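You operate a simulated robot arm through the tools that you are given. There is no shell and no other tool. Be economical: measure what you need, move in short steps, check, and stop when the job is done.

You run a simulated robot arm. Do the job below in one go: nothing can be reset, and whatever is moved stays where it is left.

JOB
Put the orange paint pot in the STAR cell and the green one in the LEAF cell.
Fine: the cells are in the riser drawer; shut it at the end. Set down upright: what you pick out.

It is judged by the outcome, as a careful person would: the job done as asked, and still so three seconds after it is handed in. It fails if anything else is knocked over, pushed out of place, dropped, spilled or broken.

ROBOT AND FRAMES
A 7-joint arm with a two-finger parallel gripper, fixed in place. Base frame: the origin is at the foot of the arm, x ahead of it, y to its left, z up; the work surface is at about z = 0.64. Units: m, degrees, N and s.
With the tool pointing down near the work surface it reaches from about 0.34 to 0.76 m from the base axis. Its first joint turns from -115.0 to 115.0 degrees. Payload 3.91 kg.
The tool frame sits at the grasp point between the pads (the TCP): z along the fingers, y along the line on which they close. The tips reach 0.03 m beyond it. The gripper opens to 0.11 m. The fingers are 0.02 m wide and 0.01 m thick; the gripper's body (0.048 by 0.112 m) begins 0.055 m behind the TCP.
Orientation is told as [roll, pitch, yaw] about the base's x, y, z axes, in that order, counted from this pose: with the fingers straight down and closing along the base's y, the tool's x points along the base's -x, its y along +y and its z along -z.

CONTROLS
- The arm moves only by the tool move_arm. Its argument "plan" is one flat list of numbers, 7 for each row, row after row: the shift along the tool's x, y, z in cm, then the turn, a rotation vector about the tool's x, y, z in rad, then the opening, from 0 (shut) to 1 (fully open). In form: [dx, dy, dz, wx, wy, wz, fingers, dx, dy, dz, wx, wy, wz, fingers, ...]. A call has 1 to 10 rows; each row shifts and turns the commanded pose from where the row before left it, along the tool's axes as they then stand. Each row takes 0.2 s and may step no farther than 0.05 m and 8.6 degrees from the row before; otherwise, or with a gripper value out of range, the whole call is refused. A pose out of reach is approached as far as the arm can. The call stops where the force on the tool passes 40 N (or 10 N more than at its start, if that is more) or the arm is blocked; 0.2 s more then pass. Each finger travels about 0.108 m/s and halts on what it meets, pressing with about 26 N; the grip force reading is that of the motor and also rises with nothing between the fingers. The clock runs only during rows and for 0.2 s after the last one: add rows that do not move to give the fingers time. It gives the time, the measured TCP pose, the force on the tool (base axes), the opening and the grip force at its end, in the units of the frame above (readings bear some noise), with the torque about the TCP (base axes, N m) and any sound that the robot's microphone picked up, and new pictures: "show" is both (left out), scene, wrist or none.
- Cameras (640 x 400 px; columns grow to the right, rows downward): "scene" is fixed at [0.0492, 0.6495, 1.1815]; the picture's right is [-0.83, -0.55, 0.00], its down [-0.26, 0.39, -0.88] and it looks along [0.49, -0.74, -0.47] (base axes); focal length 347 px, centre (320, 200). "wrist" rides on the gripper at [0.072, 0.017, -0.103] in the tool frame; the picture's right is [-0.23, 0.97, 0.00], its down [-0.76, -0.18, -0.62] and it looks along [-0.61, -0.14, 0.78] (tool axes); focal length 222 px, centre (320, 200). There is no depth. A picture from a camera that has moved, and an enlarged one, comes with that camera's place and axes in the base frame and with its lens.
- lift_body(by): slides the trunk up (or, below 0, down) by that many m; the arm rides with it, the base frame stays. It gives what a move gives, with no picture.
- enlarge(camera, box): a new picture of the part [left, top, right, bottom] of that camera's present view, enlarged. It takes no simulated time.
- finish_job(): hands the job in; it is judged then, once.

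Work in short steps. Places have to be worked out from the pictures, the camera data and where the tool is seen: move nearer, look again, correct. Check each grasp and each placing, and mend what went wrong. You have 120 turns and 200 pictures in all, those below and enlarged ones among them. Open the gripper and draw the arm clear of the work before you hand the job in, unless the task says otherwise; then end with one line.

The tools are called after "Request:" as name(argument=value, ...) on one line, values as JSON. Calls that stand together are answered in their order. move_arm: Moves the arm, as the interface text tells. Its arguments: {"type":"object","properties":{"plan":{"type":"array","items":{"type":"number"}},"show":{"type":"string","enum":["both","scene","wrist","none"]}},"required":["plan"]} The other tools are called the same way: lift_body (by) slides the trunk up or down; enlarge (camera, box) takes an enlarged picture of a part of a camera's view; finish_job () hands the job in.

At the start:

```text
clock: 0.0
tcp_pos: [0.646, -0.0942, 0.9563]
ee_rot: [0.0, 0.0, 0.0]
wrist_force: [-0.5, 0.9, -0.1]
moment: [0.02, -0.01, -0.03]
opening: 0.1098
grasp_force: 0.1
trunk travel left (down, up): [-0.55, 0.44]
```

scene: 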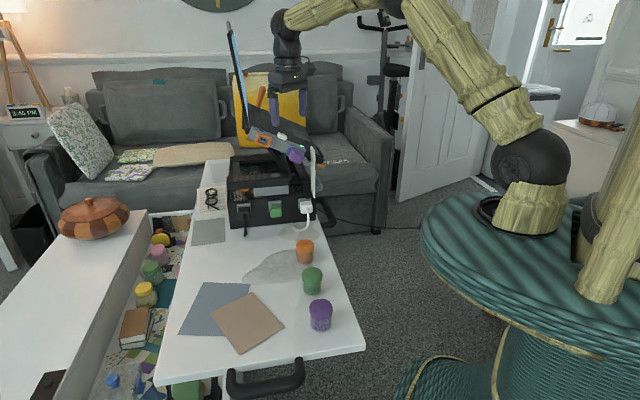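
wrist: 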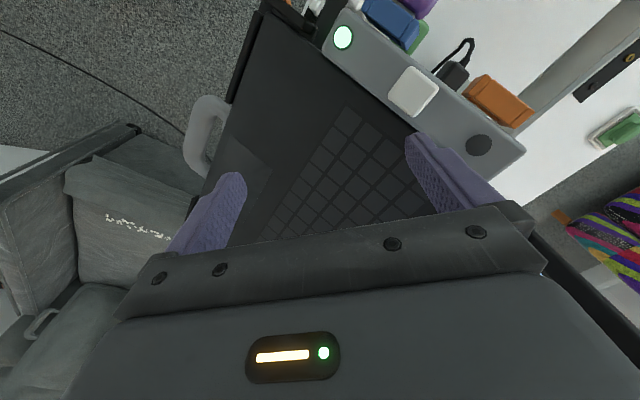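

I'll enlarge the riser and pot regions of the scene view before moving anything.

Request:
enlarge(camera="scene", box=[180, 110, 360, 240])

Request:
enlarge(camera="scene", box=[140, 220, 380, 390])

```text
3.08 times, centred on (270, 175) of scene
camera zoom: at [0.0492, 0.6495, 1.1815], right [-0.83, -0.55, 0.0], down [-0.26, 0.39, -0.88], along [0.49, -0.74, -0.47], focal length 1069 px, centre (474, 277)
```

zoom: 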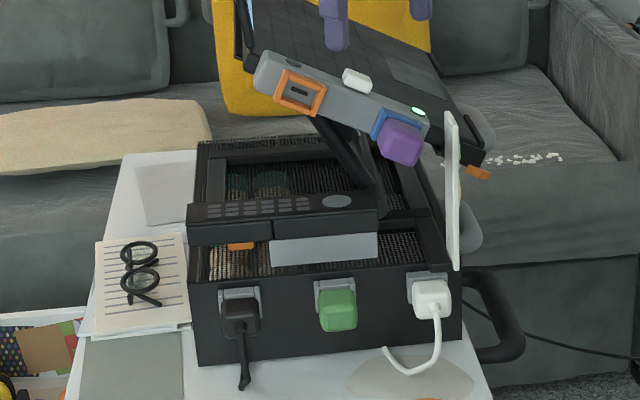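

```text
2.35 times, centred on (260, 305) of scene
camera zoom: at [0.0492, 0.6495, 1.1815], right [-0.83, -0.55, 0.0], down [-0.26, 0.39, -0.88], along [0.49, -0.74, -0.47], focal length 817 px, centre (461, -47)
```

zoom: 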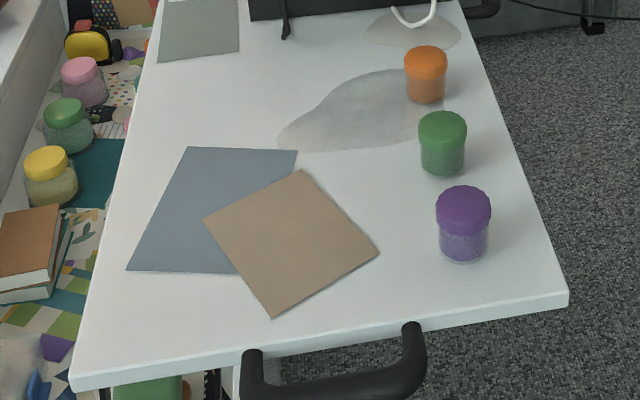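

The riser carries a laptop and its loop handle seems to face the robot side. I raise the arm and back off towards the base to view the riser with the wrist camera.

Request:
move_arm(plan=[0, 0, -4, 0, 0, 0, 1, 5, 0, 0, 0, 0, 0, 1, 5, 0, 0, 0, 0, 0, 1, 5, 0, 0, 0, 0, 0, 1, 5, 0, 0, 0, 0, 0, 1, 4, 0, 0, 0, 0, 0, 1])

```text
clock: 1.4
tcp_pos: [0.4035, -0.0973, 0.9964]
ee_rot: [0.0, -0.2, 0.0]
wrist_force: [-0.2, -0.7, -0.5]
moment: [0.01, -0.01, 0.0]
opening: 0.1098
grasp_force: 0.1
trunk travel left (down, up): [-0.55, 0.44]
camera wrist: at [0.3315, -0.0785, 1.0993], right [0.23, 0.97, 0.0], down [0.76, -0.18, 0.62], along [0.61, -0.14, -0.78], focal length 222 px, centre (320, 200)
```

scene: 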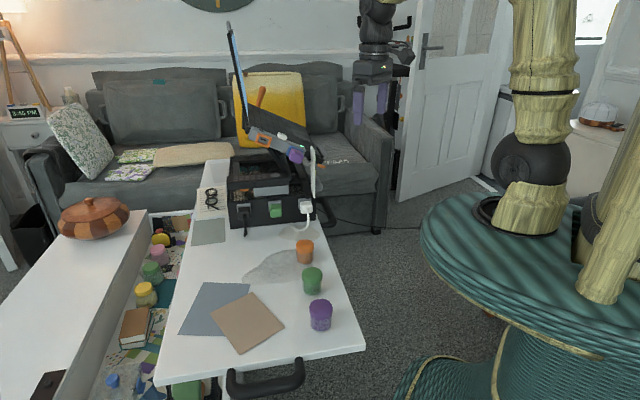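
wrist: 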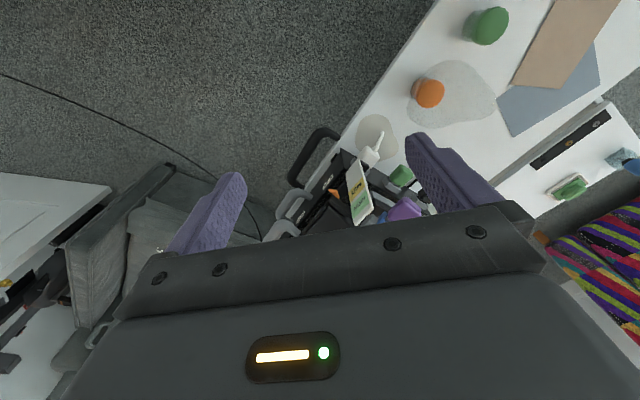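

The loop handle sits on the robot side of the riser. I enlarge it.

Request:
enlarge(camera="wrist", box=[240, 90, 440, 240])

```text
2.67 times, centred on (340, 165) of wrist
camera zoom: at [0.3315, -0.0785, 1.0993], right [0.23, 0.97, 0.0], down [0.76, -0.18, 0.62], along [0.61, -0.14, -0.78], focal length 592 px, centre (267, 293)
```

zoom: 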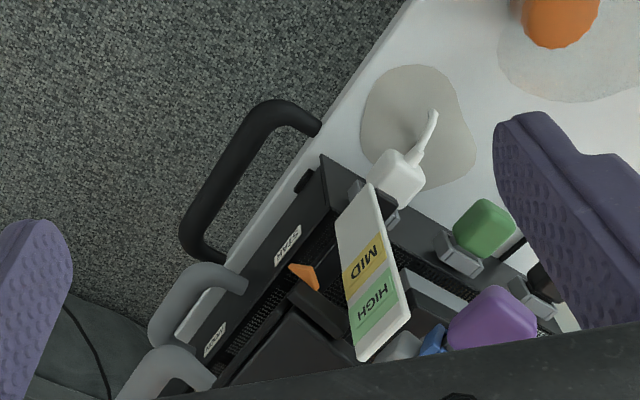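

I can see two labels on the robot-side face and grey handles. I'll move to -y and yaw the camera 45° to face that side.

Request:
move_arm(plan=[1, -4.5, 0, 0, 0, 0, 1, 1, -4.5, 0, 0, 0, 0, 1, 1, -4.5, 0, 0, 0, 0, 1, 1, -4.5, 0, 0, 0, 0, 1, 0, 0, 0, 0, 0, -0.131, 1, 0, 0, 0, 0, 0, -0.131, 1, 0, 0, 0, 0, 0, -0.131, 1, 0, 0, 0, 0, 0, -0.131, 1, 0, 0, 0, 0, 0, -0.131, 1, 0, 0, 0, 0, 0, -0.131, 1], show="wrist")

```text
clock: 3.6
tcp_pos: [0.3663, -0.276, 0.9979]
ee_rot: [0.0, -0.1, 45.2]
wrist_force: [-0.4, 0.0, -0.2]
moment: [-0.01, -0.02, 0.0]
opening: 0.11
grasp_force: 0.0
trunk travel left (down, up): [-0.55, 0.44]
camera wrist: at [0.3023, -0.3143, 1.099], right [-0.53, 0.85, 0.0], down [0.66, 0.42, 0.62], along [0.53, 0.33, -0.78], focal length 222 px, centre (320, 200)
```

wrist: 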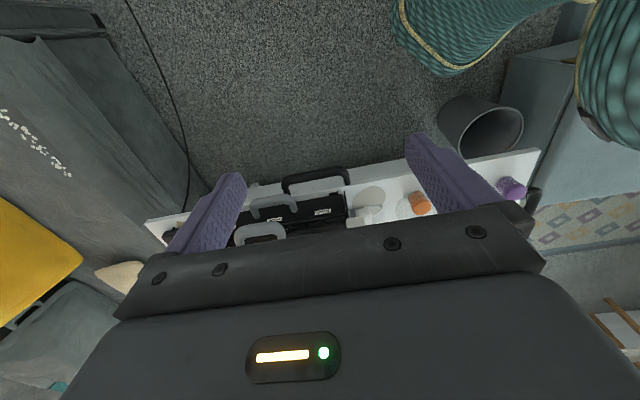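

I tilt the tool so the camera looks more level at the face.

Request:
move_arm(plan=[2, 0, 0, 0, -0.14, 0, 1, 2, 0, 0, 0, -0.14, 0, 1, 0, 0, 0, 0, -0.14, 0, 1, 0, 0, 0, 0, -0.14, 0, 1], show="wrist")

Request:
enlarge(camera="wrist", box=[210, 60, 450, 210])

```text
clock: 4.6
tcp_pos: [0.3384, -0.3032, 0.9943]
ee_rot: [-0.1, -32.3, 45.2]
wrist_force: [-0.3, 0.5, 1.0]
moment: [0.0, 0.02, 0.0]
opening: 0.1099
grasp_force: 0.0
trunk travel left (down, up): [-0.55, 0.44]
camera wrist: at [0.2437, -0.3734, 1.0417], right [-0.56, 0.82, 0.12], down [0.35, 0.1, 0.93], along [0.76, 0.56, -0.34], focal length 222 px, centre (320, 200)
```

wrist: 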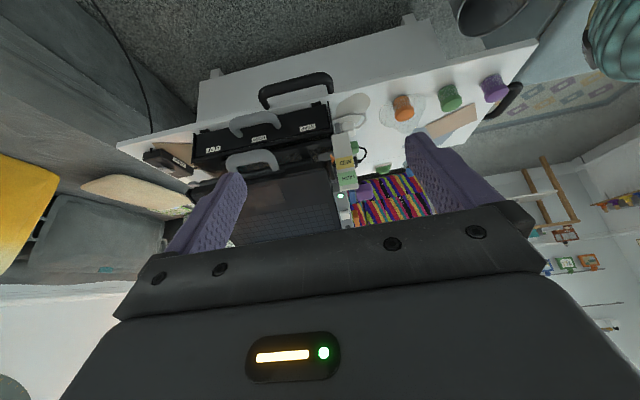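

```text
2.67 times, centred on (330, 135) of wrist
camera zoom: at [0.2437, -0.3734, 1.0417], right [-0.56, 0.82, 0.12], down [0.35, 0.1, 0.93], along [0.76, 0.56, -0.34], focal length 592 px, centre (293, 373)
```

zoom: 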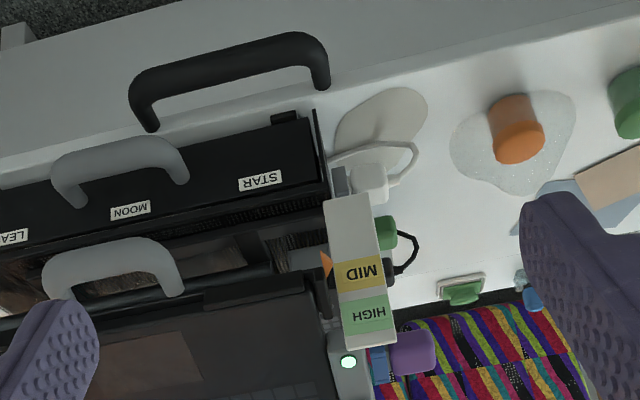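

The lower grey handle belongs to the drawer, whose cells read LEAF, MOON and STAR. The upper handle belongs to the laptop tray. I triangulate the drawer handle at about (0.65, -0.235, 0.67) and move closer, facing the centre.

Request:
move_arm(plan=[1.6, -3.75, 2.5, 0, 0, 0, 1, 1.6, -3.75, 2.5, 0, 0, 0, 1, 1.6, -3.75, 2.5, 0, 0, 0, 1, 1.6, -3.75, 2.5, 0, 0, 0, 1], show="wrist")

Request:
enlarge(camera="wrist", box=[200, 60, 440, 210])

```text
clock: 5.6
tcp_pos: [0.4417, -0.4108, 0.8737]
ee_rot: [0.0, -32.2, 45.0]
wrist_force: [-0.2, 0.4, -0.8]
moment: [-0.02, -0.01, -0.01]
opening: 0.1099
grasp_force: 0.1
trunk travel left (down, up): [-0.55, 0.44]
camera wrist: at [0.3485, -0.4797, 0.9226], right [-0.55, 0.82, 0.12], down [0.35, 0.1, 0.93], along [0.76, 0.56, -0.34], focal length 222 px, centre (320, 200)
```

wrist: 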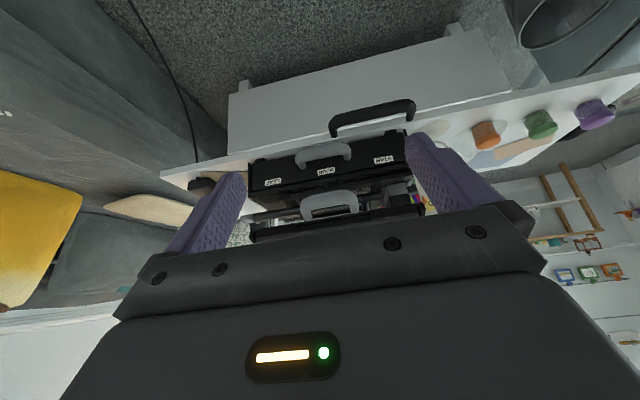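

```text
2.67 times, centred on (320, 135) of wrist
camera zoom: at [0.3485, -0.4797, 0.9226], right [-0.55, 0.82, 0.12], down [0.35, 0.1, 0.93], along [0.76, 0.56, -0.34], focal length 592 px, centre (320, 373)
```

zoom: 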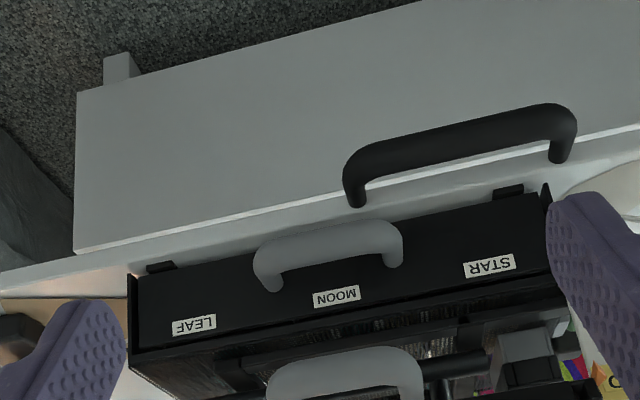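

Combining the views, the drawer handle bar is at about (0.645, -0.236, 0.68), roughly 10 cm wide and 5 cm out from the face, with the black table handle below its STAR half. I'll approach tilted about 50° with the fingers closing in a vertical plane, so I rotate the tool first.

Request:
move_arm(plan=[0, 0, 0, 0, -0.15, 0, 1, 0, 0, 0, 0, -0.15, 0, 1, 0, 0, 0, 0, 0, 0.14, 1, 0, 0, 0, 0, 0, 0.14, 1, 0, 0, 0, 0, 0, 0.14, 1, 0, 0, 0, 0, 0, 0.14, 1, 0, 0, 0, 0, 0, 0.14, 1, 0, 0, 0, 0, 0, 0.14, 1, 0, 0, 0, 0, 0, 0.14, 1, 0, 0, 0, 0, 0, 0.14, 1], show="none")

Request:
move_arm(plan=[0, 0, 0, 0, 0, 0.15, 0.7, 0, 0, 0, 0, 0, 0.15, 0.5, 0, 0, 0, 0, 0, 0.15, 0.4])

```text
clock: 7.8
tcp_pos: [0.4423, -0.4098, 0.8761]
ee_rot: [46.3, -19.3, -27.5]
wrist_force: [-0.4, -0.1, 0.4]
moment: [0.0, -0.01, 0.03]
opening: 0.1099
grasp_force: 0.0
trunk travel left (down, up): [-0.55, 0.44]
```

```text
clock: 8.6
tcp_pos: [0.4429, -0.4116, 0.8754]
ee_rot: [49.4, 0.0, -44.9]
wrist_force: [-0.5, -0.3, -0.1]
moment: [-0.02, 0.03, 0.0]
opening: 0.0439
grasp_force: 0.1
trunk travel left (down, up): [-0.55, 0.44]
camera wrist: at [0.3437, -0.406, 0.9548], right [0.61, 0.29, 0.74], down [0.12, -0.95, 0.27], along [0.78, -0.07, -0.62], focal length 222 px, centre (320, 200)
```

scene: 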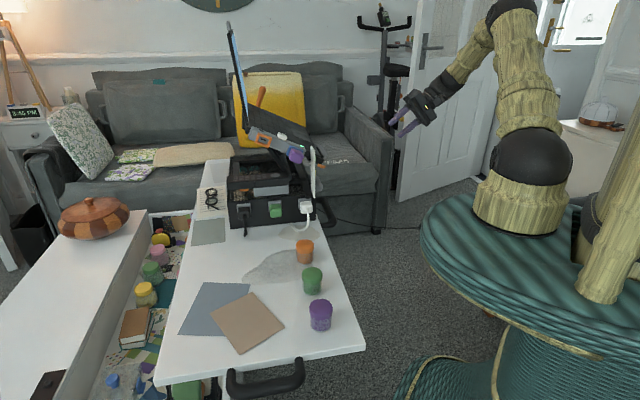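
wrist: 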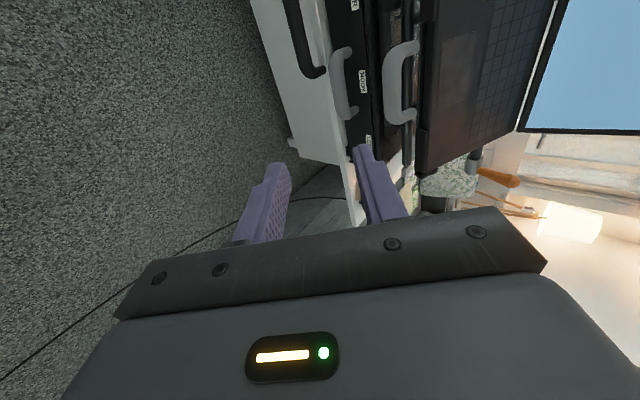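

The view confirms the handle estimate. I advance to a pre-grasp about 7 cm short of the bar, slightly to its LEAF side.

Request:
move_arm(plan=[-0.62, 0.45, 4.33, 0, 0, 0, 0.4, -0.62, 0.45, 4.33, 0, 0, 0, 0.4, -0.62, 0.45, 4.33, 0, 0, 0, 0.4, -0.62, 0.45, 4.33, 0, 0, 0, 0.4, -0.62, 0.45, 4.33, 0, 0, 0, 0.4, -0.62, 0.45, 4.33, 0, 0, 0, 0.4])

Request:
enlarge(camera="wrist", box=[220, 30, 460, 220])

```text
clock: 10.0
tcp_pos: [0.62, -0.2835, 0.7247]
ee_rot: [49.1, -0.1, -44.9]
wrist_force: [-0.4, -0.4, -0.2]
moment: [0.01, -0.02, -0.03]
opening: 0.0439
grasp_force: 0.1
trunk travel left (down, up): [-0.55, 0.44]
camera wrist: at [0.5212, -0.2794, 0.8043], right [0.61, 0.29, 0.74], down [0.12, -0.95, 0.27], along [0.78, -0.07, -0.62], focal length 222 px, centre (320, 200)
```

scene: 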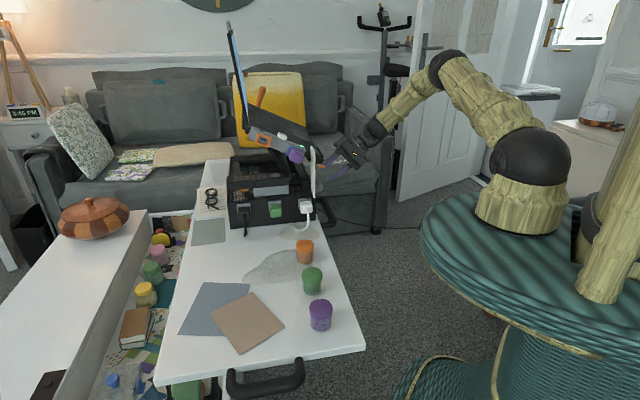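
wrist: 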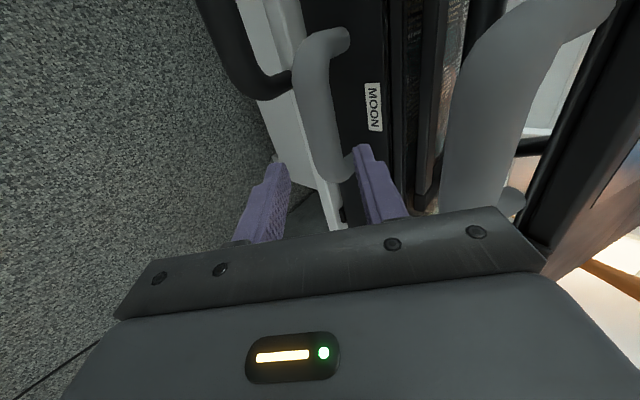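

```text
2.11 times, centred on (340, 125) of wrist
camera zoom: at [0.5212, -0.2794, 0.8043], right [0.61, 0.29, 0.74], down [0.12, -0.95, 0.27], along [0.78, -0.07, -0.62], focal length 468 px, centre (278, 358)
```

zoom: 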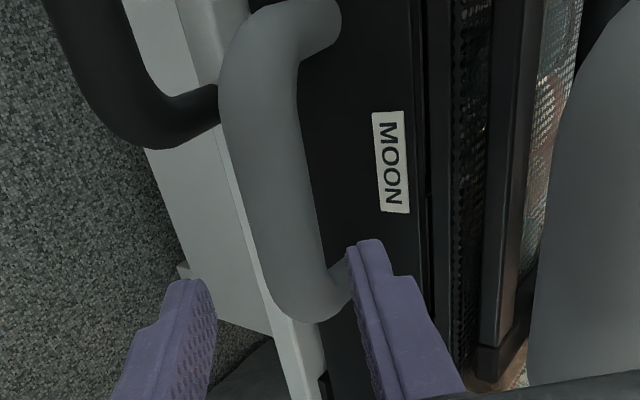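

The fingers straddle the bar line, and the black handle starts about 3 cm to the STAR side. I advance 6 cm along the fingers, then close.

Request:
move_arm(plan=[0, 0.1, 2, 0, 0, 0, 0.4, 0, 0.1, 2, 0, 0, 0, 0.4, 0, 0, 2, 0, 0, 0, 0.4], show="wrist")

```text
clock: 10.8
tcp_pos: [0.6534, -0.251, 0.6878]
ee_rot: [49.3, 0.0, -44.9]
wrist_force: [-1.0, 0.2, -0.4]
moment: [0.01, 0.0, -0.01]
opening: 0.0441
grasp_force: 0.0
trunk travel left (down, up): [-0.55, 0.44]
camera wrist: at [0.5542, -0.2462, 0.7668], right [0.61, 0.29, 0.74], down [0.12, -0.95, 0.27], along [0.78, -0.07, -0.62], focal length 222 px, centre (320, 200)
```

wrist: 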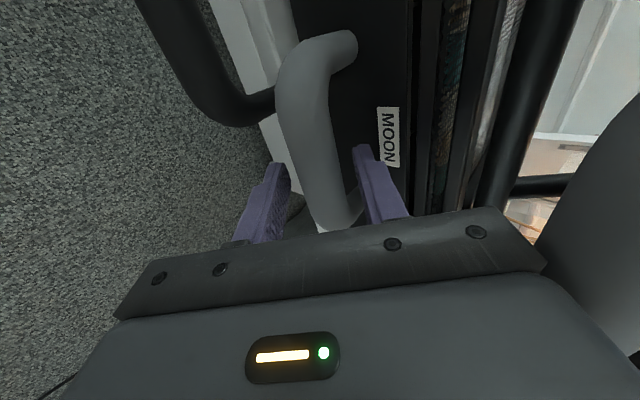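

The bar lies between the fingers, so I close.

Request:
move_arm(plan=[0, 0, 0, 0, 0, 0, 0, 0, 0, 0, 0, 0, 0, 0, 0, 0, 0, 0, 0, 0, 0], show="wrist")

```text
clock: 11.6
tcp_pos: [0.6538, -0.2508, 0.6882]
ee_rot: [49.3, 0.0, -45.0]
wrist_force: [1.2, -0.6, 1.4]
moment: [0.11, -0.04, -0.12]
opening: 0.0258
grasp_force: 25.3
trunk travel left (down, up): [-0.55, 0.44]
camera wrist: at [0.554, -0.2462, 0.7671], right [0.61, 0.29, 0.74], down [0.12, -0.95, 0.27], along [0.78, -0.07, -0.62], focal length 222 px, centre (320, 200)
```

wrist: 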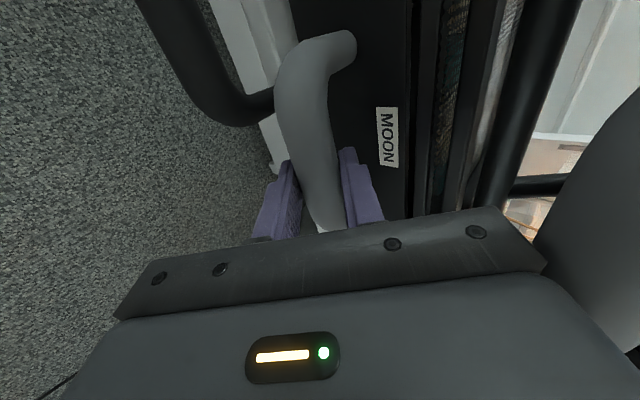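

I have a firm hold on the handle. I pull horizontally outward in small steps.

Request:
move_arm(plan=[0, -0.65, -0.76, 0, 0, 0, 0, 0, -0.65, -0.76, 0, 0, 0, 0, 0, -0.65, -0.76, 0, 0, 0, 0])

```text
clock: 12.4
tcp_pos: [0.6315, -0.2733, 0.6879]
ee_rot: [49.2, 0.0, -44.9]
wrist_force: [-4.1, 3.7, -0.3]
moment: [-0.04, -0.11, 0.06]
opening: 0.0257
grasp_force: 26.4
trunk travel left (down, up): [-0.55, 0.44]
camera wrist: at [0.5324, -0.2683, 0.7672], right [0.61, 0.29, 0.74], down [0.13, -0.95, 0.27], along [0.78, -0.07, -0.62], focal length 222 px, centre (320, 200)
```

scene: 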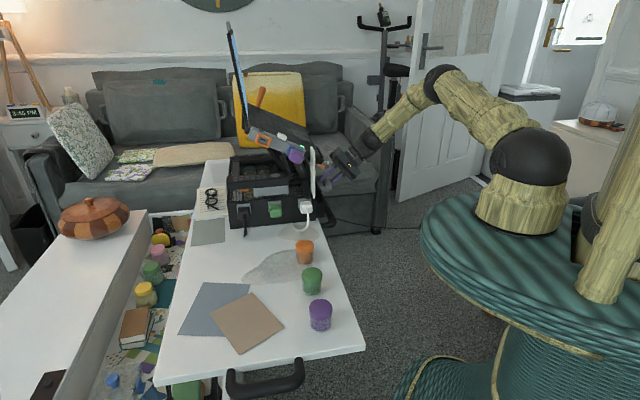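
wrist: 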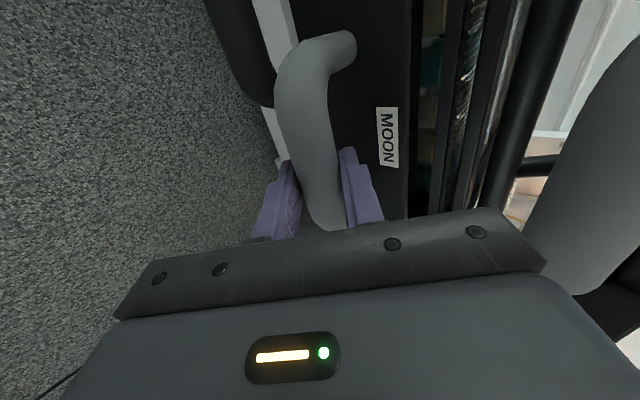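

The drawer is sliding at about 5 N while the riser stays put. I keep pulling.

Request:
move_arm(plan=[0, -0.78, -0.91, 0, 0, 0, 0, 0, -0.78, -0.91, 0, 0, 0, 0, 0, -0.78, -0.91, 0, 0, 0, 0, 0, -0.78, -0.91, 0, 0, 0, 0, 0, -0.78, -0.91, 0, 0, 0, 0, 0, -0.78, -0.91, 0, 0, 0, 0, 0, -0.78, -0.91, 0, 0, 0, 0])

```text
clock: 14.0
tcp_pos: [0.5721, -0.3325, 0.6893]
ee_rot: [49.2, 0.1, -44.8]
wrist_force: [-9.9, 8.2, 0.2]
moment: [0.22, 0.18, 0.18]
opening: 0.0255
grasp_force: 26.2
trunk travel left (down, up): [-0.55, 0.44]
camera wrist: at [0.4734, -0.3275, 0.7673], right [0.61, 0.29, 0.74], down [0.13, -0.95, 0.27], along [0.78, -0.07, -0.62], focal length 222 px, centre (320, 200)
```

scene: 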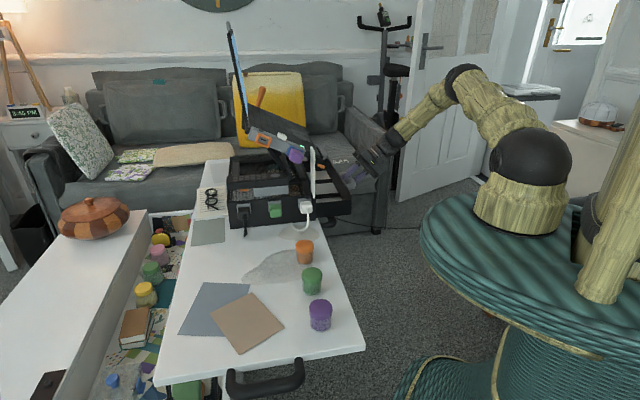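
wrist: 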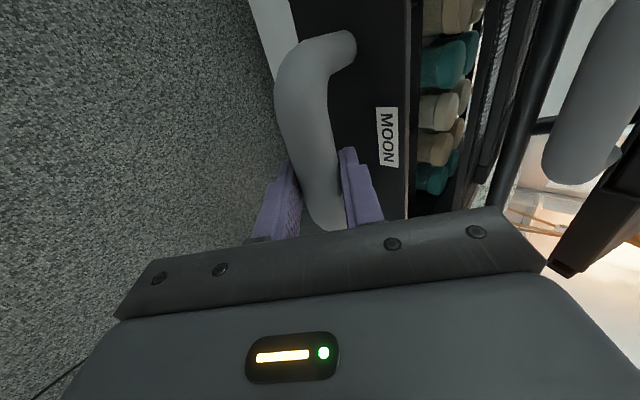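

It's out about 11 cm. A sideways force is building, so I relieve it slightly towards STAR while pulling on.

Request:
move_arm(plan=[0.1, -0.78, -0.91, 0, 0, 0, 0, 0.1, -0.78, -0.91, 0, 0, 0, 0, 0.1, -0.78, -0.91, 0, 0, 0, 0, 0.1, -0.78, -0.91, 0, 0, 0, 0])

```text
clock: 15.0
tcp_pos: [0.5369, -0.3659, 0.6885]
ee_rot: [49.2, -0.2, -45.2]
wrist_force: [4.6, -4.7, -0.5]
moment: [-0.01, -0.2, -0.13]
opening: 0.0258
grasp_force: 26.2
trunk travel left (down, up): [-0.55, 0.44]
camera wrist: at [0.4392, -0.3607, 0.7674], right [0.61, 0.29, 0.74], down [0.12, -0.95, 0.28], along [0.78, -0.08, -0.62], focal length 222 px, centre (320, 200)
```

scene: 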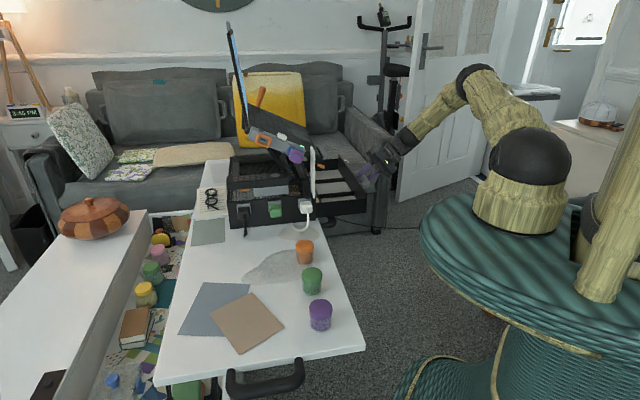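
wrist: 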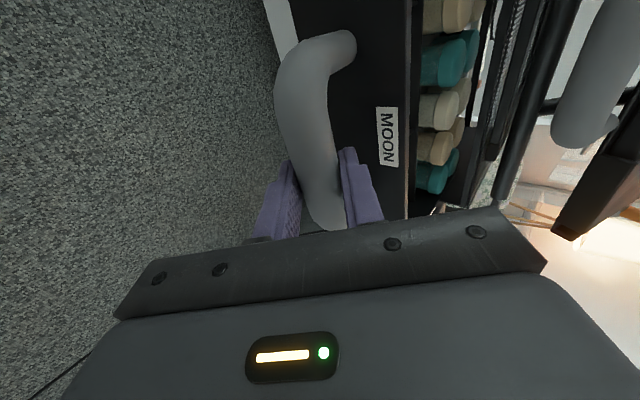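

The drawer is out about 16 cm. I check how much of the cells is exposed.

Request:
enlarge(camera="scene", box=[220, 120, 400, 240])

```text
3.33 times, centred on (310, 180) of scene
camera zoom: at [0.0492, 0.6495, 1.1815], right [-0.83, -0.55, 0.0], down [-0.26, 0.39, -0.88], along [0.49, -0.74, -0.47], focal length 1158 px, centre (353, 267)
```

zoom: 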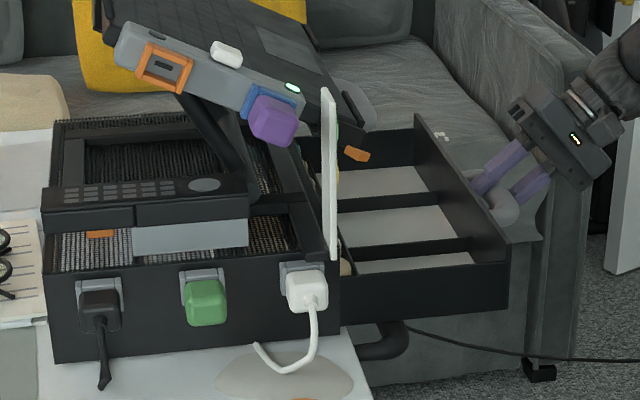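

The STAR, MOON and LEAF cells look empty and open. I pull about 2.5 cm more for clearance and watch the force.

Request:
move_arm(plan=[0, -0.55, -0.64, 0, 0, 0, 0, 0, -0.55, -0.64, 0, 0, 0, 0, 0, -0.55, -0.64, 0, 0, 0, 0], show="none")

```text
clock: 15.9
tcp_pos: [0.5244, -0.3746, 0.6919]
ee_rot: [50.1, 0.2, -44.3]
wrist_force: [10.8, 1.9, -1.2]
moment: [0.77, 0.22, 0.03]
opening: 0.0259
grasp_force: 26.1
trunk travel left (down, up): [-0.55, 0.44]
stopped in row 3: the force on the tool passed its limit at 44 N (the readings are from after the stop); the commanded pose is now the measured one
```

That's the end stop, so the drawer is fully open. I release the handle and retreat along the fingers.

Request:
move_arm(plan=[0, 0, 0, 0, 0, 0, 0.4, 0, 0, 0, 0, 0, 0, 0.4, 0, 0, -2, 0, 0, 0, 0.4, 0, 0, -4, 0, 0, 0, 0.4, 0, 0, -4, 0, 0, 0, 0.4, 0, 0, -4, 0, 0, 0, 0.4])

```text
clock: 17.4
tcp_pos: [0.4474, -0.4522, 0.7822]
ee_rot: [49.9, 0.1, -44.2]
wrist_force: [-0.8, -0.8, 0.0]
moment: [0.01, 0.06, -0.01]
opening: 0.0439
grasp_force: 0.1
trunk travel left (down, up): [-0.55, 0.44]
camera wrist: at [0.348, -0.4501, 0.8604], right [0.6, 0.29, 0.74], down [0.13, -0.96, 0.26], along [0.79, -0.06, -0.61], focal length 222 px, centre (320, 200)
```

scene: 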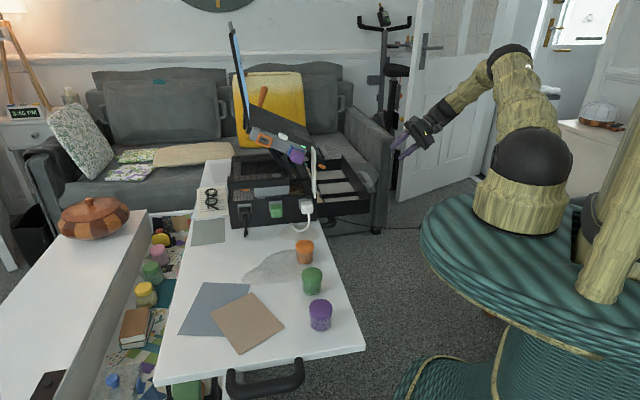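
wrist: 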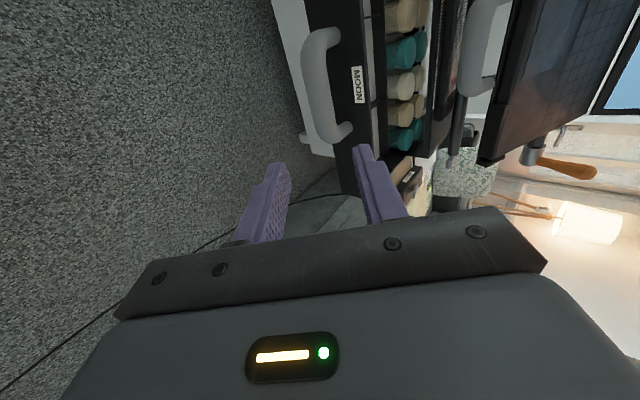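

Next I rise about 20 cm and straighten the tool to point down.

Request:
move_arm(plan=[0, 3.7, -3.1, 0, 0, 0, 0.6, 0, 3.7, -3.1, 0, 0, 0, 0.8, 0, 3.7, -3.1, 0, 0, 0, 1, 0, 3.7, -3.1, 0, 0, 0, 1, 0, 0, 0, 0.145, 0, 0, 1, 0, 0, 0, 0.145, 0, 0, 1, 0, 0, 0, 0.145, 0, 0, 1, 0, 0, 0, 0.145, 0, 0, 1, 0, 0, 0, 0.145, 0, 0, 1, 0, 0, 0, 0.145, 0, 0, 1], show="wrist")

```text
clock: 19.6
tcp_pos: [0.4492, -0.4523, 0.974]
ee_rot: [-0.1, 0.1, -44.4]
wrist_force: [0.5, -1.0, -0.7]
moment: [-0.02, 0.05, 0.02]
opening: 0.1099
grasp_force: 0.0
trunk travel left (down, up): [-0.55, 0.44]
camera wrist: at [0.4094, -0.3886, 1.0765], right [0.84, 0.54, 0.0], down [0.42, -0.66, 0.62], along [0.33, -0.53, -0.78], focal length 222 px, centre (320, 200)
```

wrist: 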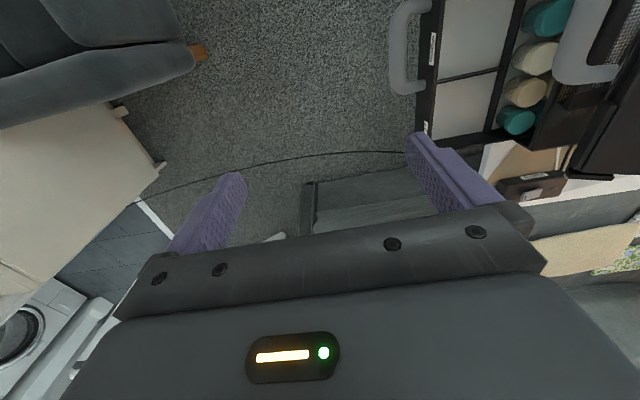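

I see three front cells and a rear compartment holding pegs. I reposition to view the whole drawer from above.

Request:
move_arm(plan=[4.5, 1.5, 0, 0, 0, 0, 1, 4.5, 1.5, 0, 0, 0, 0, 1, 4.5, 1.5, 0, 0, 0, 0, 1, 4.5, 1.5, 0, 0, 0, 0, 1], show="wrist")

Request:
enlarge(camera="wrist", box=[320, 0, 560, 180])

```text
clock: 20.6
tcp_pos: [0.3623, -0.2844, 0.9754]
ee_rot: [0.0, 0.0, -44.4]
wrist_force: [-0.4, -0.4, 0.1]
moment: [-0.03, 0.01, 0.01]
opening: 0.1102
grasp_force: 0.1
trunk travel left (down, up): [-0.55, 0.44]
camera wrist: at [0.3214, -0.2207, 1.0783], right [0.84, 0.54, 0.0], down [0.42, -0.66, 0.62], along [0.34, -0.52, -0.78], focal length 222 px, centre (320, 200)
```

wrist: 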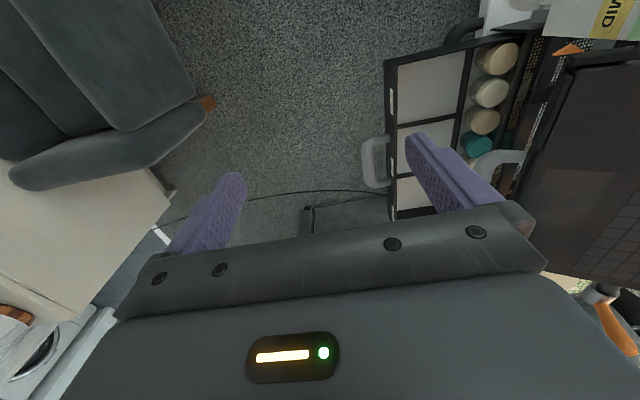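

```text
2.22 times, centred on (440, 90) of wrist
camera zoom: at [0.3214, -0.2207, 1.0783], right [0.84, 0.54, 0.0], down [0.42, -0.66, 0.62], along [0.34, -0.52, -0.78], focal length 494 px, centre (53, 444)
```

zoom: 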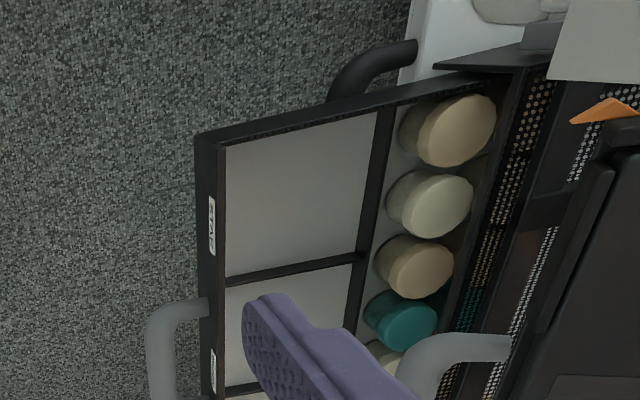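

The STAR cell is about 10 × 10 cm, centred near (0.532, -0.197). I return towards the pots and yaw to +45° so the fingers close along the row of pots.

Request:
move_arm(plan=[2.92, 2.97, 1, 0, 0, 0, 1, 2.92, 2.97, 1, 0, 0, 0, 1, 2.92, 2.97, 1, 0, 0, 0, 1, 2.92, 2.97, 1, 0, 0, 0, 1, 2.92, 2.97, 1, 0, 0, 0, 1, 2.92, 2.97, 1, 0, 0, 0, 1], show="none")

Request:
move_arm(plan=[0, 0, 0, 0, 0, -0.149, 1, 0, 0, 0, 0, 0, -0.149, 1, 0, 0, 0, 0, 0, -0.149, 1, 0, 0, 0, 0, 0, -0.149, 1, 0, 0, 0, 0, 0, -0.149, 1, 0, 0, 0, 0, 0, -0.149, 1, 0, 0, 0, 0, 0, -0.149, 1, 0, 0, 0, 0, 0, -0.149, 1, 0, 0, 0, 0, 0, -0.149, 1, 0, 0, 0, 0, 0, -0.149, 1])

```text
clock: 21.9
tcp_pos: [0.3588, -0.0307, 0.9156]
ee_rot: [0.1, 0.0, -44.1]
wrist_force: [-0.1, 0.9, 0.0]
moment: [0.02, -0.05, 0.05]
opening: 0.1098
grasp_force: 0.1
trunk travel left (down, up): [-0.55, 0.44]
```

```text
clock: 24.1
tcp_pos: [0.3617, -0.0334, 0.9147]
ee_rot: [0.1, 0.0, 41.3]
wrist_force: [0.9, 0.6, 0.3]
moment: [-0.04, 0.01, 0.05]
opening: 0.1103
grasp_force: 0.1
trunk travel left (down, up): [-0.55, 0.44]
camera wrist: at [0.2951, -0.0678, 1.0175], right [-0.47, 0.88, 0.0], down [0.69, 0.37, 0.62], along [0.55, 0.29, -0.78], focal length 222 px, centre (320, 200)
```

scene: 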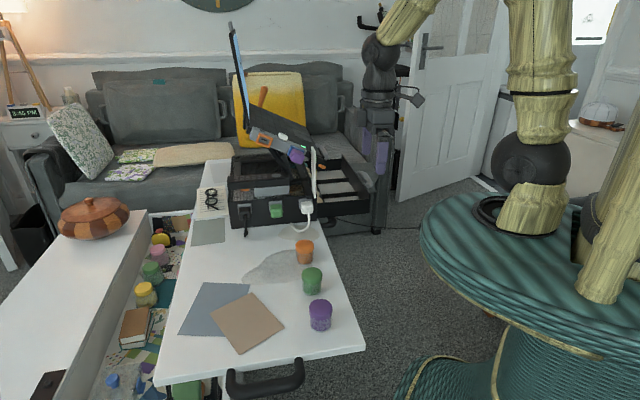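
wrist: 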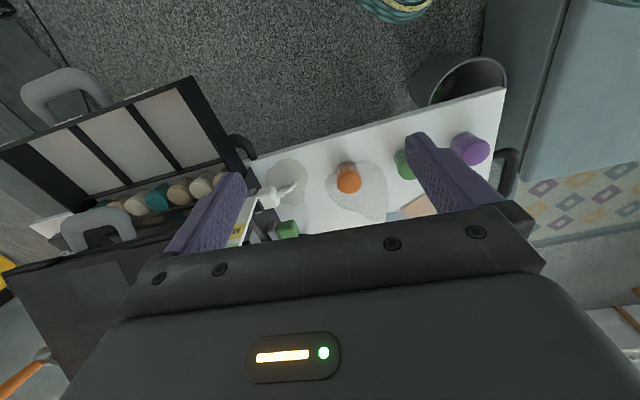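

The orange lid is near (0.462, 0.081, 0.69). I move above it with a small yaw correction.

Request:
move_arm(plan=[-3.75, 0.5, 2, 0, 0, 0, 1, -3.75, 0.5, 2, 0, 0, 0, 1, -3.75, 0.5, 2, 0, 0, 0, 1, -3.75, 0.5, 2, 0, 0, 0, 1, 0, 0, 1, 0, 0, -0.064, 1], show="wrist")

Request:
enlarge(camera="wrist", box=[220, 60, 460, 210])

```text
clock: 25.4
tcp_pos: [0.4607, 0.0814, 0.8254]
ee_rot: [0.1, 0.0, 44.7]
wrist_force: [0.5, -0.8, -0.7]
moment: [-0.01, -0.01, 0.0]
opening: 0.1102
grasp_force: 0.1
trunk travel left (down, up): [-0.55, 0.44]
camera wrist: at [0.3975, 0.0427, 0.9285], right [-0.52, 0.85, 0.0], down [0.67, 0.41, 0.62], along [0.53, 0.33, -0.78], focal length 222 px, centre (320, 200)
```

wrist: 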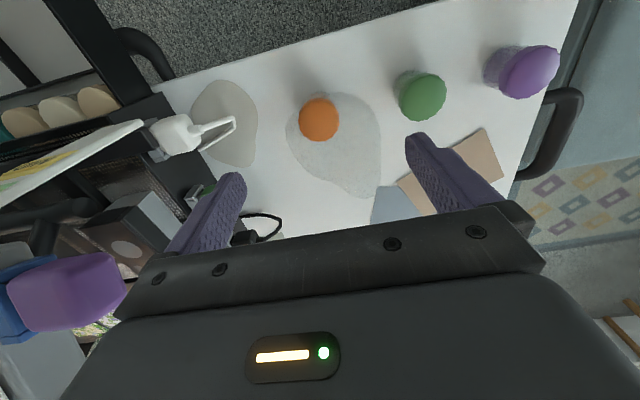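

```text
2.67 times, centred on (340, 135) of wrist
camera zoom: at [0.3975, 0.0427, 0.9285], right [-0.52, 0.85, 0.0], down [0.67, 0.41, 0.62], along [0.53, 0.33, -0.78], focal length 592 px, centre (267, 373)
```

zoom: 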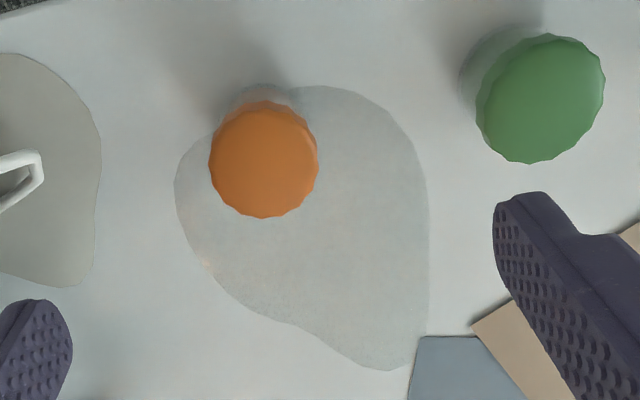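

The lid is centred at about (0.466, 0.084) and 4.6 cm wide. I descend with the fingers at 75% to just above the table.

Request:
move_arm(plan=[-0.6, -0.14, 4, 0, 0, 0, 0.75, 0, 0, 4, 0, 0, 0, 0.75, 0, 0, 3, 0, 0, 0, 0.75, 0, 0, 2, 0, 0, 0, 0.75, 0, 0, 2, 0, 0, 0, 0.75, 0, 0, 0, 0, 0, 0, 0.75])

```text
clock: 26.8
tcp_pos: [0.4668, 0.0837, 0.6756]
ee_rot: [0.1, 0.0, 44.7]
wrist_force: [0.1, 0.3, 0.2]
moment: [0.03, 0.01, 0.01]
opening: 0.0826
grasp_force: 0.1
trunk travel left (down, up): [-0.55, 0.44]
camera wrist: at [0.4027, 0.0462, 0.7773], right [-0.52, 0.85, 0.0], down [0.67, 0.41, 0.62], along [0.53, 0.33, -0.78], focal length 222 px, centre (320, 200)
```

scene: 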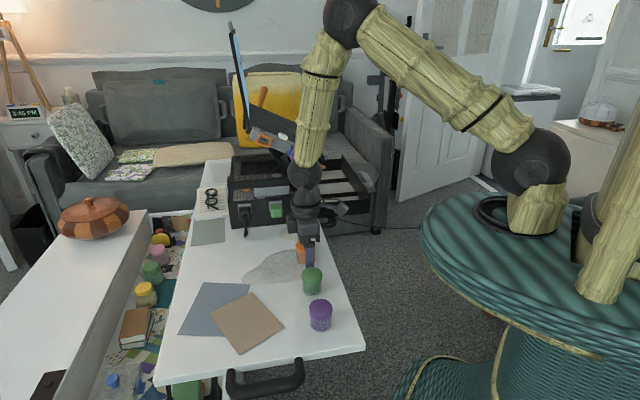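
wrist: 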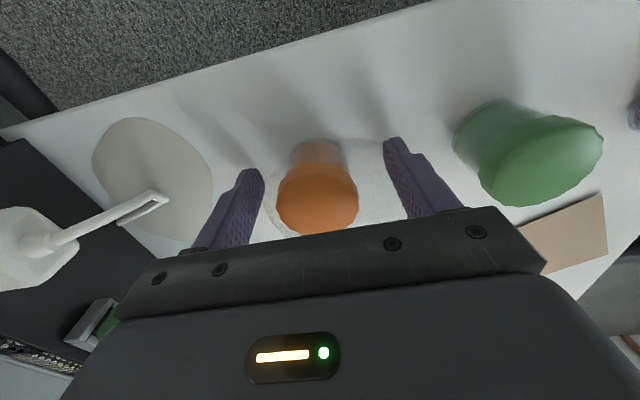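

The pot is centred between the fingers, so I close.

Request:
move_arm(plan=[0, 0, 0, 0, 0, 0, 0.3, 0, 0, 0, 0, 0, 0, 0.3, 0, 0, 0, 0, 0, 0, 0.3], show="wrist")

```text
clock: 27.6
tcp_pos: [0.4661, 0.0852, 0.6752]
ee_rot: [0.1, 0.1, 44.8]
wrist_force: [-0.4, 0.5, 0.5]
moment: [0.01, -0.03, 0.0]
opening: 0.0447
grasp_force: 26.2
trunk travel left (down, up): [-0.55, 0.44]
camera wrist: at [0.4024, 0.0466, 0.7775], right [-0.52, 0.85, 0.0], down [0.67, 0.41, 0.62], along [0.53, 0.33, -0.78], focal length 222 px, centre (320, 200)
```

wrist: 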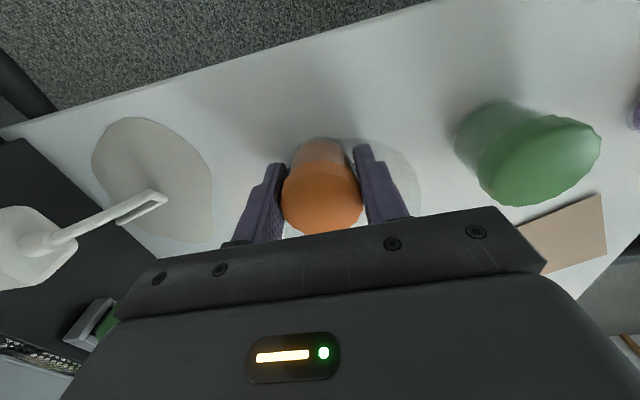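

The grip is good. I lift straight up.

Request:
move_arm(plan=[0, 0, -1, 0, 0, 0, 0.3, 0, 0, -3, 0, 0, 0, 0.3, 0, 0, -4, 0, 0, 0, 0.3, 0, 0, -4, 0, 0, 0, 0.3, 0, 0, -4, 0, 0, 0, 0.3])

```text
clock: 28.8
tcp_pos: [0.4645, 0.0819, 0.836]
ee_rot: [0.0, 0.1, 44.7]
wrist_force: [-0.3, 0.8, 0.4]
moment: [0.0, 0.04, 0.01]
opening: 0.0444
grasp_force: 26.1
trunk travel left (down, up): [-0.55, 0.44]
camera wrist: at [0.4023, 0.0442, 0.9382], right [-0.52, 0.85, 0.0], down [0.67, 0.41, 0.62], along [0.53, 0.33, -0.78], focal length 222 px, centre (320, 200)
```

scene: 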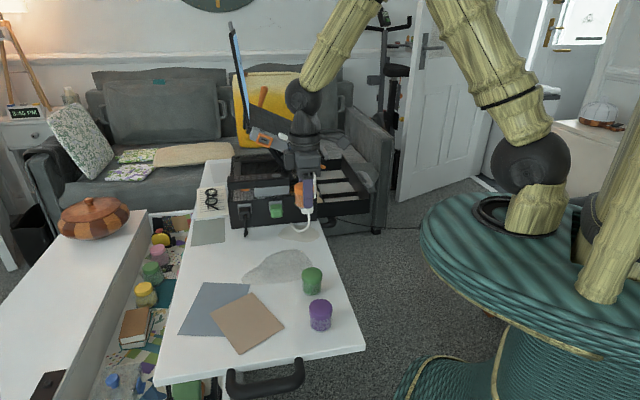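
wrist: 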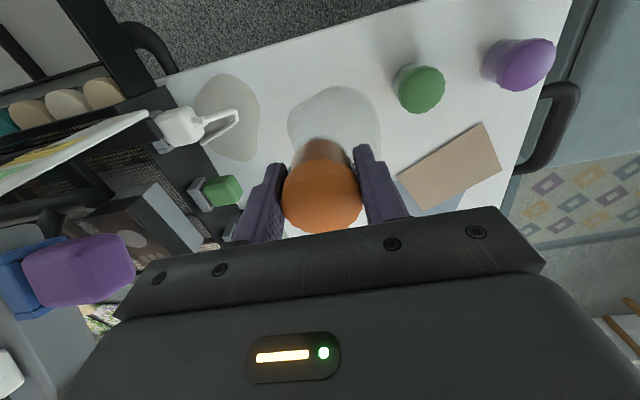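

The pot is held upright. I swing outward first to clear the sign, then along to above the STAR cell.

Request:
move_arm(plan=[4.9, 0, 0, 0, 0, 0, 0.3, 4.9, 0, 0, 0, 0, 0, 0.3, 4.9, -0.5, 0, 0, 0, 0, 0.3, 0.2, -4.8, 0, 0, 0, 0, 0.3, 0, -4.8, 0, 0, 0, 0, 0.3, 0, -4.8, 0, 0, 0, 0, 0.3, 0, -4.8, 0, 0, 0, 0, 0.3, 0, -4.8, 0, 0, 0, 0, 0.3])

```text
clock: 30.6
tcp_pos: [0.5322, -0.1951, 0.8339]
ee_rot: [0.2, 0.0, 44.7]
wrist_force: [0.2, 0.0, -0.3]
moment: [0.0, -0.01, 0.0]
opening: 0.0441
grasp_force: 26.1
trunk travel left (down, up): [-0.55, 0.44]
camera wrist: at [0.4695, -0.2342, 0.9363], right [-0.52, 0.85, 0.0], down [0.67, 0.41, 0.62], along [0.53, 0.33, -0.78], focal length 222 px, centre (320, 200)
```

scene: 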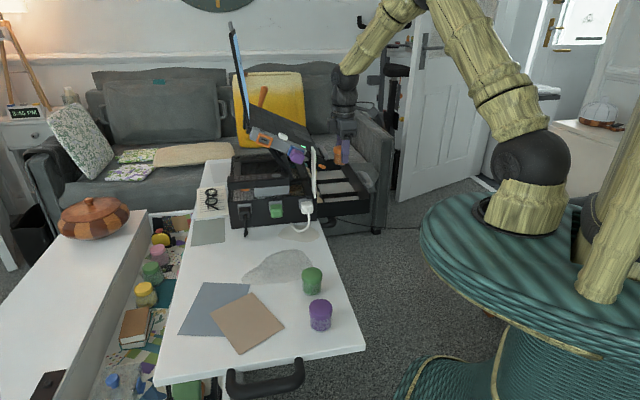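
wrist: 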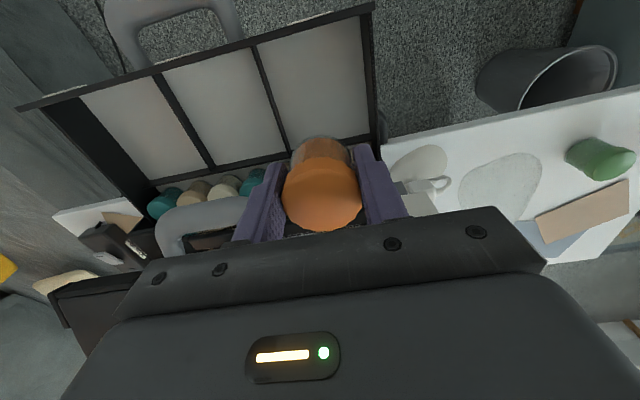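

The pot is over the STAR cell. I shift 1 cm outward, away from the tray handle, descend most of the way, and check.

Request:
move_arm(plan=[1, 0.5, 2, 0, 0, 0, 0.3, 0, 0, 4, 0, 0, 0, 0.3, 0, 0, 4, 0, 0, 0, 0.3])

Request:
enlarge(camera="scene", box=[260, 100, 400, 240])

```text
clock: 31.4
tcp_pos: [0.5206, -0.1989, 0.7349]
ee_rot: [0.0, 0.0, 44.8]
wrist_force: [-0.3, -0.1, -0.5]
moment: [0.02, 0.02, 0.01]
opening: 0.0443
grasp_force: 26.0
trunk travel left (down, up): [-0.55, 0.44]
camera wrist: at [0.4581, -0.2369, 0.8379], right [-0.52, 0.85, 0.0], down [0.67, 0.41, 0.62], along [0.53, 0.33, -0.78], focal length 222 px, centre (320, 200)
```

scene: 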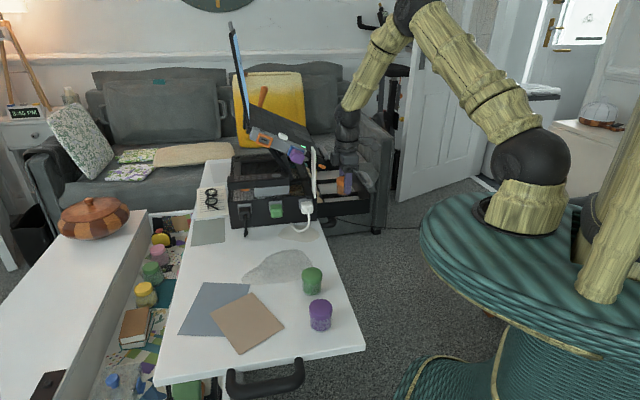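
wrist: 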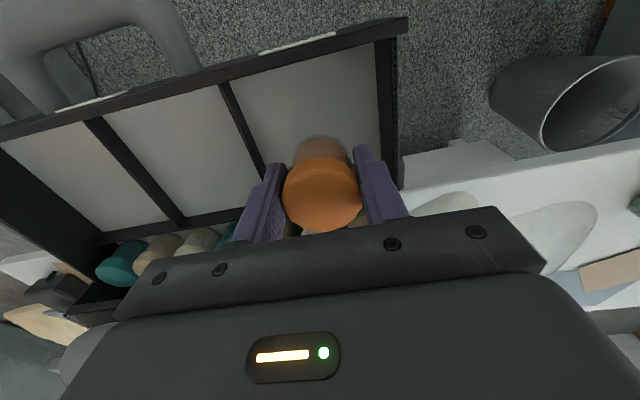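

```text
2.86 times, centred on (330, 170) of scene
camera zoom: at [0.0492, 0.6495, 1.1815], right [-0.83, -0.55, 0.0], down [-0.26, 0.39, -0.88], along [0.49, -0.74, -0.47], focal length 993 px, centre (291, 286)
```

zoom: 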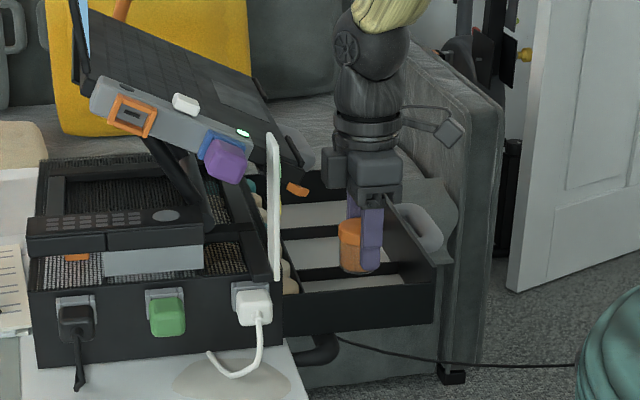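

The fingers fit inside the cell. I make a 4 mm centring shift and lower slowly onto the floor, expecting contact at TCP z ≈ 0.69-0.695.

Request:
move_arm(plan=[0, -0.4, 1.5, 0, 0, 0, 0.3, 0, 0, 1, 0, 0, 0, 0.3, 0, 0, 0.5, 0, 0, 0, 0.3, 0, 0, 0.3, 0, 0, 0, 0.3, 0, 0, 0.3, 0, 0, 0, 0.3], show="wrist")

```text
clock: 32.5
tcp_pos: [0.5243, -0.2014, 0.6989]
ee_rot: [0.1, -0.1, 44.8]
wrist_force: [-0.2, 0.2, -0.7]
moment: [0.0, -0.01, 0.02]
opening: 0.0441
grasp_force: 26.0
trunk travel left (down, up): [-0.55, 0.44]
camera wrist: at [0.4611, -0.2396, 0.8012], right [-0.52, 0.85, 0.0], down [0.67, 0.41, 0.62], along [0.53, 0.33, -0.78], focal length 222 px, centre (320, 200)
```

wrist: 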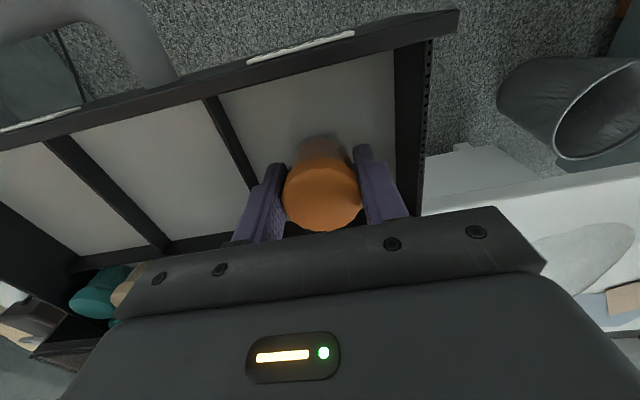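

No contact yet, so I keep lowering in 2 mm steps.

Request:
move_arm(plan=[0, 0, 0.2, 0, 0, 0, 0.3, 0, 0, 0.2, 0, 0, 0, 0.3, 0, 0, 0.2, 0, 0, 0, 0.3, 0, 0, 0.2, 0, 0, 0, 0.3, 0, 0, 0.2, 0, 0, 0, 0.3], show="none")

```text
clock: 33.8
tcp_pos: [0.525, -0.201, 0.6906]
ee_rot: [-0.1, -0.1, 44.7]
wrist_force: [-1.3, 0.3, 13.7]
moment: [0.04, 0.01, 0.07]
opening: 0.0443
grasp_force: 25.4
trunk travel left (down, up): [-0.55, 0.44]
```

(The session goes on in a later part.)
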